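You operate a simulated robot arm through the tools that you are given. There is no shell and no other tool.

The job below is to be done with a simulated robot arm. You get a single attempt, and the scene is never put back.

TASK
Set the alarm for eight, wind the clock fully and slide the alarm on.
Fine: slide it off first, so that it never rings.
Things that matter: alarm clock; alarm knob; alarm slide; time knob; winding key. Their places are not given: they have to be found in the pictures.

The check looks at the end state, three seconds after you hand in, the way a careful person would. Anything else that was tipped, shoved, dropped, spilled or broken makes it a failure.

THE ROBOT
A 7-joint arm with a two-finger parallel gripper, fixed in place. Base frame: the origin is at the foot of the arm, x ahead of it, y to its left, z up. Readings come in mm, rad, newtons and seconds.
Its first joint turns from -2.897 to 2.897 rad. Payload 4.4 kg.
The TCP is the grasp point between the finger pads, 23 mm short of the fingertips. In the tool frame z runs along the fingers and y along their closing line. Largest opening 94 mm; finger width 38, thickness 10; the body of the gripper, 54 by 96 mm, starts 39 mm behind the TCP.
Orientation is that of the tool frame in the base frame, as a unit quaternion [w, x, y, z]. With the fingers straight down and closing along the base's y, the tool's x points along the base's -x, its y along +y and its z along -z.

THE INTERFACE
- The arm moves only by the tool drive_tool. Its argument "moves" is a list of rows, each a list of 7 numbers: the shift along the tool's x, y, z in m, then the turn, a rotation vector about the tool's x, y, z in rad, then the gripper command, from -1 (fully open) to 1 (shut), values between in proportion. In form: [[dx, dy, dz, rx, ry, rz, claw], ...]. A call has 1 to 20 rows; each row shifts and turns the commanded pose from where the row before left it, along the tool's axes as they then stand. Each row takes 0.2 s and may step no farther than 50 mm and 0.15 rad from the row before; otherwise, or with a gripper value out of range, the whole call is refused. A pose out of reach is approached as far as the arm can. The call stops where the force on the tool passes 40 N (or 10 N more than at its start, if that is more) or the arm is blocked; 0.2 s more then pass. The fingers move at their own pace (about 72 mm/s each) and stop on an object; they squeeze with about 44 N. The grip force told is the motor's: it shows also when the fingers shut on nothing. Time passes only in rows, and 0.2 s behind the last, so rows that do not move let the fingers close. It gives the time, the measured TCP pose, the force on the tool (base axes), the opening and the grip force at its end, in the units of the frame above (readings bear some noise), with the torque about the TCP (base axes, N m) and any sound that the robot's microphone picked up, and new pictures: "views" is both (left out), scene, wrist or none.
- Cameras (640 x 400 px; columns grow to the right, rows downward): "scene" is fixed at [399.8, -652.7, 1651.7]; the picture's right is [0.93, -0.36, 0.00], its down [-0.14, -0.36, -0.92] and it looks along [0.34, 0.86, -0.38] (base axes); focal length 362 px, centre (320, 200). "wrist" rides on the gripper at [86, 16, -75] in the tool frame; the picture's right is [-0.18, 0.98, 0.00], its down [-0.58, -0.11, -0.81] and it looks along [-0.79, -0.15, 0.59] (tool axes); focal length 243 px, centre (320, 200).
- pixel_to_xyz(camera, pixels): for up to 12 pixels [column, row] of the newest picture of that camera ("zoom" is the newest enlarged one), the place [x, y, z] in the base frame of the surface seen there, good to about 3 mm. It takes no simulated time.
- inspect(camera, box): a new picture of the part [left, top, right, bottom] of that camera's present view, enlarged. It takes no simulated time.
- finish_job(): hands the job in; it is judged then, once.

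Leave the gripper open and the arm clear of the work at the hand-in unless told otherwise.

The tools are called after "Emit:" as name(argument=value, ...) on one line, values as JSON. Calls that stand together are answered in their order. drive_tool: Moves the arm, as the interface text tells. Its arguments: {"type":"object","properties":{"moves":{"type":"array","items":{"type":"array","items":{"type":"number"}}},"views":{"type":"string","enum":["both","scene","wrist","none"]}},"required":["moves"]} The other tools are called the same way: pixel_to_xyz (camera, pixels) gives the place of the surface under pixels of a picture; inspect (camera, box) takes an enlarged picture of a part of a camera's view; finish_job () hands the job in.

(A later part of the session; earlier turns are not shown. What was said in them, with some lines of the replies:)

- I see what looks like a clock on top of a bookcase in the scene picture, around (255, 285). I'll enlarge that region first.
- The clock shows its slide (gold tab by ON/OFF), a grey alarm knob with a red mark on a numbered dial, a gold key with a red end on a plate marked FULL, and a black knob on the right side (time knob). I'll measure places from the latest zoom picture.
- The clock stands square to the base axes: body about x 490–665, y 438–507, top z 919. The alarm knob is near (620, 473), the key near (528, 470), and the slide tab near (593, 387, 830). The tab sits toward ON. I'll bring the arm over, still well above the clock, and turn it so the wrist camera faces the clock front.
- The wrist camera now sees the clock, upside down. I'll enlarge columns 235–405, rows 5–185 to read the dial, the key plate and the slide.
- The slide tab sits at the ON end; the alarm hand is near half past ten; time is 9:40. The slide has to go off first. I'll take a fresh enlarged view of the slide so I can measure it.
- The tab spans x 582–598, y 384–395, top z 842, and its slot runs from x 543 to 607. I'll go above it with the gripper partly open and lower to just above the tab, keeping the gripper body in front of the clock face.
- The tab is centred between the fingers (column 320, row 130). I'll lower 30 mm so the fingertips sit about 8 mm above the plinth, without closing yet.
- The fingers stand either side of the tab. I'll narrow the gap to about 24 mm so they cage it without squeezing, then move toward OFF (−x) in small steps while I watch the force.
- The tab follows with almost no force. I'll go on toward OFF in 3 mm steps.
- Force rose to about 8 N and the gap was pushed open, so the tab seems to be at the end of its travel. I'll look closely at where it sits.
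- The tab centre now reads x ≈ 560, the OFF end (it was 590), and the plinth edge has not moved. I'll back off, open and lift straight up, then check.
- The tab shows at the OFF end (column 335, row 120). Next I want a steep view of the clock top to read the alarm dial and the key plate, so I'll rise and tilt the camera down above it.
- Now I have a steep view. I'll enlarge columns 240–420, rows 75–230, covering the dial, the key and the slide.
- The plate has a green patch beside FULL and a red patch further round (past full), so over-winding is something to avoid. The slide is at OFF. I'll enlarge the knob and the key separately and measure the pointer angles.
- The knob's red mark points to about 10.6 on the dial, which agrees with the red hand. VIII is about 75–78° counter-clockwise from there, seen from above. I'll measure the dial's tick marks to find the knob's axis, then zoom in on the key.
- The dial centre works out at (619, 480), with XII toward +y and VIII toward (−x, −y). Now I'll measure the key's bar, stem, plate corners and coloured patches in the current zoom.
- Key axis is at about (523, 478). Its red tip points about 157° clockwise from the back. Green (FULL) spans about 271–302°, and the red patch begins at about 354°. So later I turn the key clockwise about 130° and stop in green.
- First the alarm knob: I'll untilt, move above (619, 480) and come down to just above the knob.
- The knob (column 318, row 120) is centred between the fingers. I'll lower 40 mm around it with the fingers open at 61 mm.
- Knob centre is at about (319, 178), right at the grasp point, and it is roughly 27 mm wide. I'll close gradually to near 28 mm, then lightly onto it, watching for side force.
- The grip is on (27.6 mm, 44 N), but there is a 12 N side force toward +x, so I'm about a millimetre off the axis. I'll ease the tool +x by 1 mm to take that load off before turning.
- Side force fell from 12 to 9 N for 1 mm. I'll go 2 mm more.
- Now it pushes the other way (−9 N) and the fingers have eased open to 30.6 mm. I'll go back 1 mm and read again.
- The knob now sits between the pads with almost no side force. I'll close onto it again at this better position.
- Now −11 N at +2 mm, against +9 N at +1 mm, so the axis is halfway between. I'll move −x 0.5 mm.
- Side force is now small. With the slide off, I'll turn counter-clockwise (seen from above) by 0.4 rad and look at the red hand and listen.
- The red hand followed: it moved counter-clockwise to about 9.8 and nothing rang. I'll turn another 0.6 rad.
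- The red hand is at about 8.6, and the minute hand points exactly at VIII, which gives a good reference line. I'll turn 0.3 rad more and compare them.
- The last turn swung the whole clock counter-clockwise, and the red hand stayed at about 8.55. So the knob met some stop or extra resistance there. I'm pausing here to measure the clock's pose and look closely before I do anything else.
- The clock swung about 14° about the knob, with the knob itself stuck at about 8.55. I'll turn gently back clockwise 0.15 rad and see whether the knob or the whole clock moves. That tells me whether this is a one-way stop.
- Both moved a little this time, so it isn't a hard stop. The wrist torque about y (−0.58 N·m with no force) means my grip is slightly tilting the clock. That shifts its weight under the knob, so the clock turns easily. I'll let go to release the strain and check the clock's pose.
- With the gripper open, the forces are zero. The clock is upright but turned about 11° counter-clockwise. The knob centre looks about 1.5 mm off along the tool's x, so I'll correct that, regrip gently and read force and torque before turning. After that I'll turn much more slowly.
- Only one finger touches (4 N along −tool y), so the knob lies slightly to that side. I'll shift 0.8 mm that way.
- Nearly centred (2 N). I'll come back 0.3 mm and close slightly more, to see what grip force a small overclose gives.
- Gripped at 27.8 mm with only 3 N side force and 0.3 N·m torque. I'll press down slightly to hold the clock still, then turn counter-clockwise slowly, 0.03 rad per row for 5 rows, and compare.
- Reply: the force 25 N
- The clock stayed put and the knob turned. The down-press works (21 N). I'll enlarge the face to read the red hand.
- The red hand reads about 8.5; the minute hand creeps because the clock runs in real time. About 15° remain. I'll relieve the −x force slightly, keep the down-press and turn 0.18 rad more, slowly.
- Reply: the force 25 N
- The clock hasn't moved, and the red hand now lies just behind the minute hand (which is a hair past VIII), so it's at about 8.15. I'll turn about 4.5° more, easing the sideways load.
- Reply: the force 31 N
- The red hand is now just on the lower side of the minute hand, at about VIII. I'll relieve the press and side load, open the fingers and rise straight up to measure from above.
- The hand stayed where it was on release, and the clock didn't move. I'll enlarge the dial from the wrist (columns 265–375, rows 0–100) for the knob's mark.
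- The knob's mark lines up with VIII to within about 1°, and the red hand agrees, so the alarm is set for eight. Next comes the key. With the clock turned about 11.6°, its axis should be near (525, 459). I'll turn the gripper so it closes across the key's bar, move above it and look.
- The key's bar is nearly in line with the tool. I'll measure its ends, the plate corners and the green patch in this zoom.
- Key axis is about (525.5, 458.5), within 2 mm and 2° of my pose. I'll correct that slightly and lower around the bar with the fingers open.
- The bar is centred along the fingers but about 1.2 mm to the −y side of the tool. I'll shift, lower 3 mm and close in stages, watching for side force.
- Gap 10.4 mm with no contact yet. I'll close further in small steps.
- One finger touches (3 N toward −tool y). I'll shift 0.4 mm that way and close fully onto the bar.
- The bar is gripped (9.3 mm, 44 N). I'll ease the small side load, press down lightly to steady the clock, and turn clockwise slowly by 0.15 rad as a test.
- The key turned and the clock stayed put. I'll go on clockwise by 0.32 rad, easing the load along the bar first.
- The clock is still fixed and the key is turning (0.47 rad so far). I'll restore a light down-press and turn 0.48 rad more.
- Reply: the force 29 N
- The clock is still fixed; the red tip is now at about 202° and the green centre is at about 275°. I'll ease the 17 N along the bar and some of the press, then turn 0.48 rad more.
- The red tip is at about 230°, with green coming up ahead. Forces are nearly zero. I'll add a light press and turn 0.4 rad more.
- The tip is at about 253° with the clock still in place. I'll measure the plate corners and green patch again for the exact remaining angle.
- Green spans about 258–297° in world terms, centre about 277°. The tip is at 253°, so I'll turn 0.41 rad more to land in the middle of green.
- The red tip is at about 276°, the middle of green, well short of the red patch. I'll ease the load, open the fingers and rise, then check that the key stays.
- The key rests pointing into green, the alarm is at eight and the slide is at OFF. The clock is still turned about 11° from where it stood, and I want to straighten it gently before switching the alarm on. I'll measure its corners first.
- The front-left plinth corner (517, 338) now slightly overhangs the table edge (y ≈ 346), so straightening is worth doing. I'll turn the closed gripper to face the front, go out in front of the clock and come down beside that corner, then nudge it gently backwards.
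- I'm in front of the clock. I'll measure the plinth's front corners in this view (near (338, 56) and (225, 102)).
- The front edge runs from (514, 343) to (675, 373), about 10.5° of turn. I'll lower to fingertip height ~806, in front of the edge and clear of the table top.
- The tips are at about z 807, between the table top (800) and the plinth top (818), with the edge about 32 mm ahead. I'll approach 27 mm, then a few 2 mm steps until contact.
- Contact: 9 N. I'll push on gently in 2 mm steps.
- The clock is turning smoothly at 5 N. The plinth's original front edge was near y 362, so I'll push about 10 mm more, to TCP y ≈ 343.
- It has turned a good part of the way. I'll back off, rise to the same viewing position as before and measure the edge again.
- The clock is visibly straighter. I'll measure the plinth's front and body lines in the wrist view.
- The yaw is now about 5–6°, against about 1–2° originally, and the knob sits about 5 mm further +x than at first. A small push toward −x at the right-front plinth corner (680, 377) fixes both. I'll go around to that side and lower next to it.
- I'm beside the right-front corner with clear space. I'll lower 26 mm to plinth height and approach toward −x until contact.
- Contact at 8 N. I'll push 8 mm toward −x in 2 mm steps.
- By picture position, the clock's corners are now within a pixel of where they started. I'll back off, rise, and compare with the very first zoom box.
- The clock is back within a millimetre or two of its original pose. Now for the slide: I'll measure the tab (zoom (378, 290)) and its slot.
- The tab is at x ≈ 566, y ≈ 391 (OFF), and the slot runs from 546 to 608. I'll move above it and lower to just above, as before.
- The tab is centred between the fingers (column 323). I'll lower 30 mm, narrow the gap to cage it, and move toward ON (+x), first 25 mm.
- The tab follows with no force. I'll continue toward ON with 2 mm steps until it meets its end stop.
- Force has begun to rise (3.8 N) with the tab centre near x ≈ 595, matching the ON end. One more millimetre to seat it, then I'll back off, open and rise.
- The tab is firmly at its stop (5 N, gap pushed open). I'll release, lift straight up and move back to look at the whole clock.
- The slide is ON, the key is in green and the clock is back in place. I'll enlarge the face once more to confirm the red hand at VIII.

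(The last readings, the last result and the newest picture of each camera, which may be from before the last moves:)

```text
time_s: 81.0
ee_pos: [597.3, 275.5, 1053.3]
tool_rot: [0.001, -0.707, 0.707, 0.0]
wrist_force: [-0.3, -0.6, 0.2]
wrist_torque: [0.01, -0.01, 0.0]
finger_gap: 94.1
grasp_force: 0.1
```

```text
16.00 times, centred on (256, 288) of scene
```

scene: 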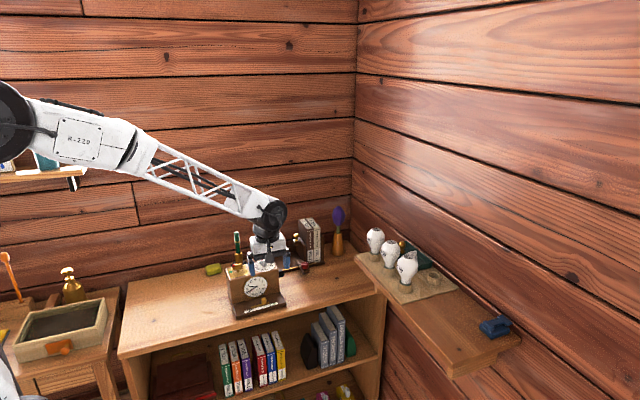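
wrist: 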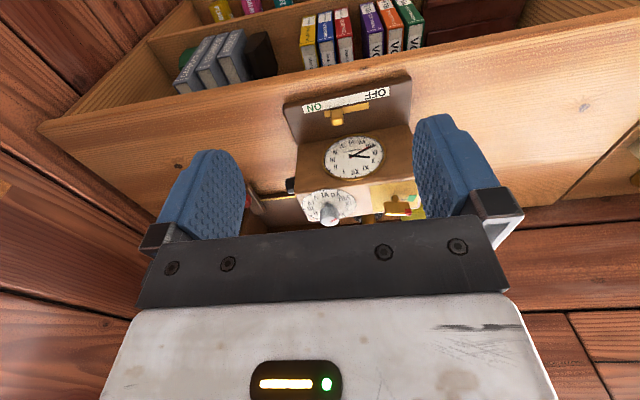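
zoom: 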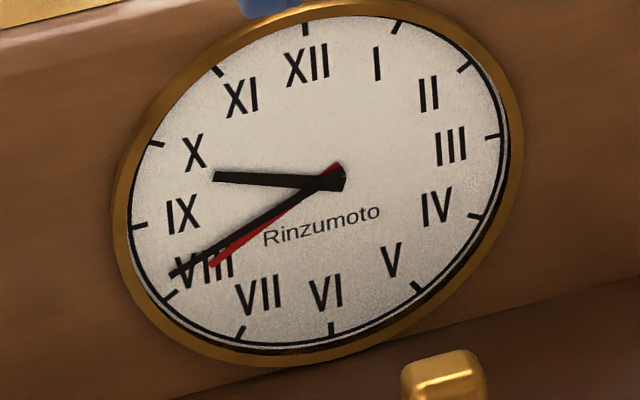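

The face shows the red hand at VIII; my reading is within a few minutes of eight. To be surer, I'll move the camera to look straight at the face from a safe distance in front.

Emit:
drive_tool(moves=[[0, 0, 0, 0, -0.125, 0, -1], [0, 0, 0, 0, -0.125, 0, -1], [0, 0, 0, 0, -0.125, 0, -1], [0, 0, 0, 0, -0.125, 0, -1], [0.0103, 0.0068, 0.0347, 0, 0, 0, -1], [0.0103, 0.0068, 0.0347, 0, 0, 0, -1], [0.0103, 0.0068, 0.0347, 0, 0, 0, -1], [0.0103, 0.0068, 0.0347, 0, 0, 0, -1], [0, 0, 0, 0, 0, 0, -1]], views="wrist")

```text
time_s: 83.0
ee_pos: [571.6, 305.7, 912.0]
tool_rot: [0.176, -0.685, 0.685, 0.174]
wrist_force: [0.2, -0.7, -0.5]
wrist_torque: [0.0, -0.01, 0.01]
finger_gap: 93.9
grasp_force: 0.2
```

wrist: 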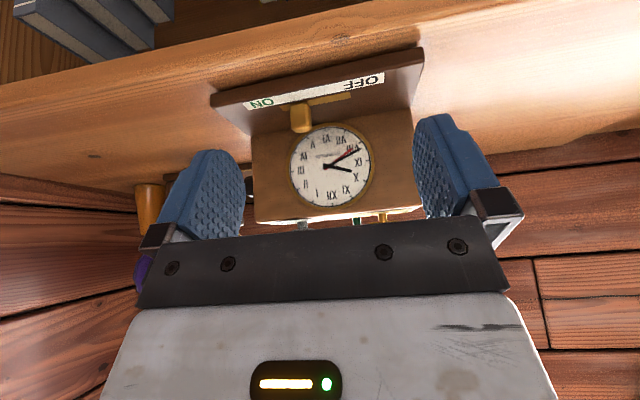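

The face is now seen nearly head-on around (331, 166). I'll enlarge it.

Emit:
inspect(camera="wrist", box=[285, 120, 377, 212])

Emit:
inspect(camera="wrist", box=[315, 138, 371, 184])

```text
4.35 times, centred on (331, 166) of wrist
```

zoom: 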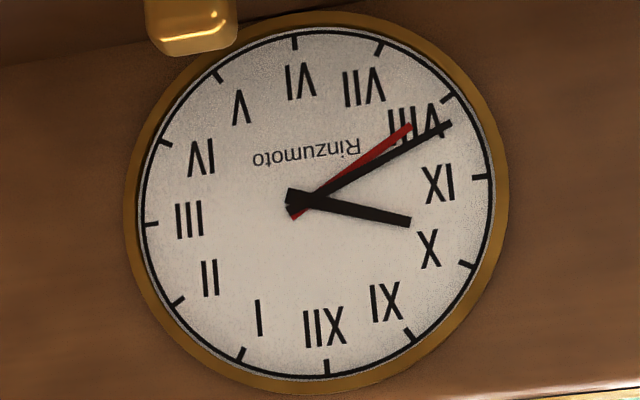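

```text
8.70 times, centred on (343, 161) of wrist
```

zoom: 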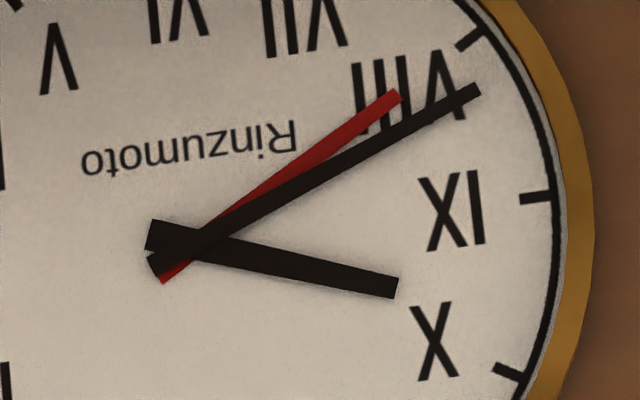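

Head-on: the red hand's direction (about 37–38°) matches the VIII tick line (37.1°), and the minute hand sits where 9:41 should be. The alarm is at eight. I'll retreat back and up with the gripper open and take a last look.

Emit:
drive_tool(moves=[[-0.0103, -0.0068, -0.0347, 0, 0, 0, -1], [-0.0103, -0.0068, -0.0347, 0, 0, 0, -1], [-0.0103, -0.0068, -0.0347, 0, 0, 0, -1], [-0.0103, -0.0068, -0.0347, 0, 0, 0, -1], [0, 0, 0, 0, 0.125, 0, -1], [0, 0, 0, 0, 0.125, 0, -1], [0, 0, 0, 0, 0.125, 0, -1], [0, 0, 0, 0, 0.125, 0, -1], [0.04, 0, -0.03, 0, 0, 0, -1], [0.04, 0, -0.03, 0, 0, 0, -1], [0.04, 0, -0.03, 0, 0, 0, -1], [0, 0, 0, 0, 0, 0, -1]], views="both")

Emit:
inspect(camera="scene", box=[220, 250, 300, 320])

Emit:
inspect(camera="scene", box=[180, 190, 360, 330])

```text
time_s: 85.6
ee_pos: [595.0, 159.2, 1144.4]
tool_rot: [0.0, 0.707, -0.707, 0.0]
wrist_force: [0.2, -0.8, 0.0]
wrist_torque: [0.01, 0.0, 0.01]
finger_gap: 94.0
grasp_force: 0.2
```

scene: 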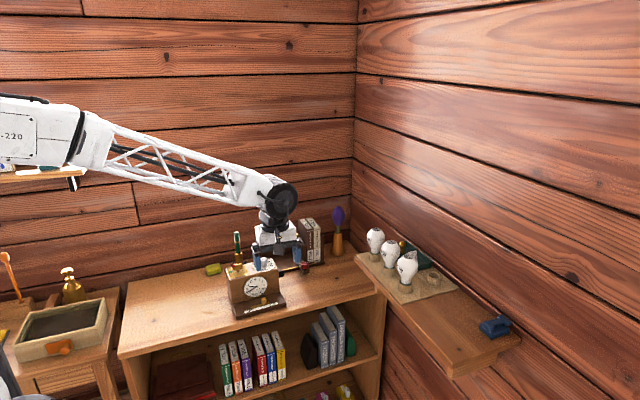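
wrist: 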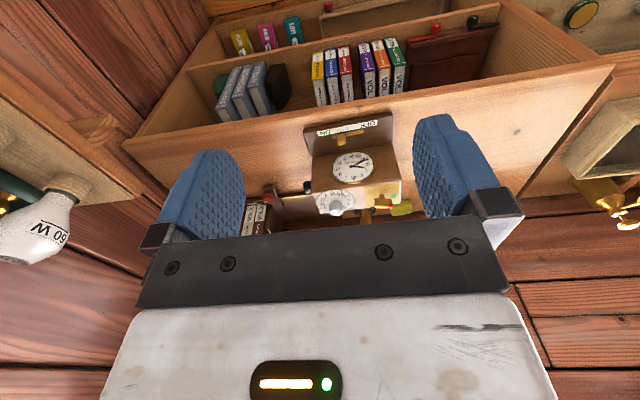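

```text
5.71 times, centred on (260, 285) of scene
```

zoom: 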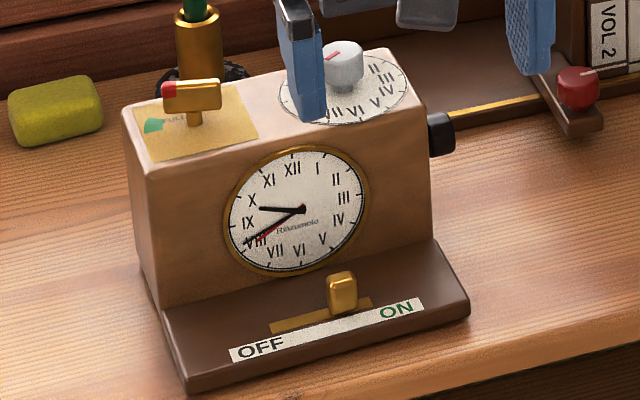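

```text
2.86 times, centred on (270, 260) of scene
```

zoom: 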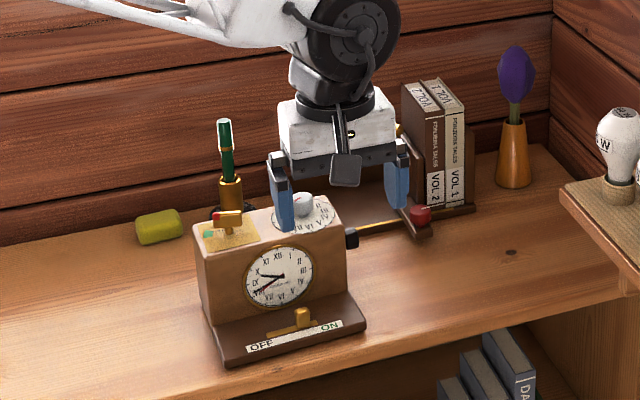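

Everything checks out:
- The slide is at ON.
- The key is in the FULL green.
- The alarm hand is on VIII.
- The clock is back where it stood, and its neighbours haven't moved.
- The gripper is open and clear, and nothing rang.

I'm handing in the job.

Emit:
finish_job()

```text
The job is handed in.
```

I set the alarm for eight, wound the clock to FULL, and slid the alarm on last. The slide was off while I turned the knob, and the microphone picked up no ringing.

- **Alarm:** seen head-on, the red hand lines up with VIII to within about a degree. That is a couple of minutes either way.
- **Winding:** I turned the key clockwise until its red tip pointed into the middle of the green FULL patch. I stopped short of the red patch beyond it.
- **Slide:** it is back against its stop at ON.

While I was turning the alarm knob, the clock swung about 11° and its front-left corner went slightly over the shelf edge. I regripped more carefully to finish the setting. I then nudged the clock back, and it now sits within a few millimetres of where it started. The things around it look untouched, and the gripper is open and clear of the clock.
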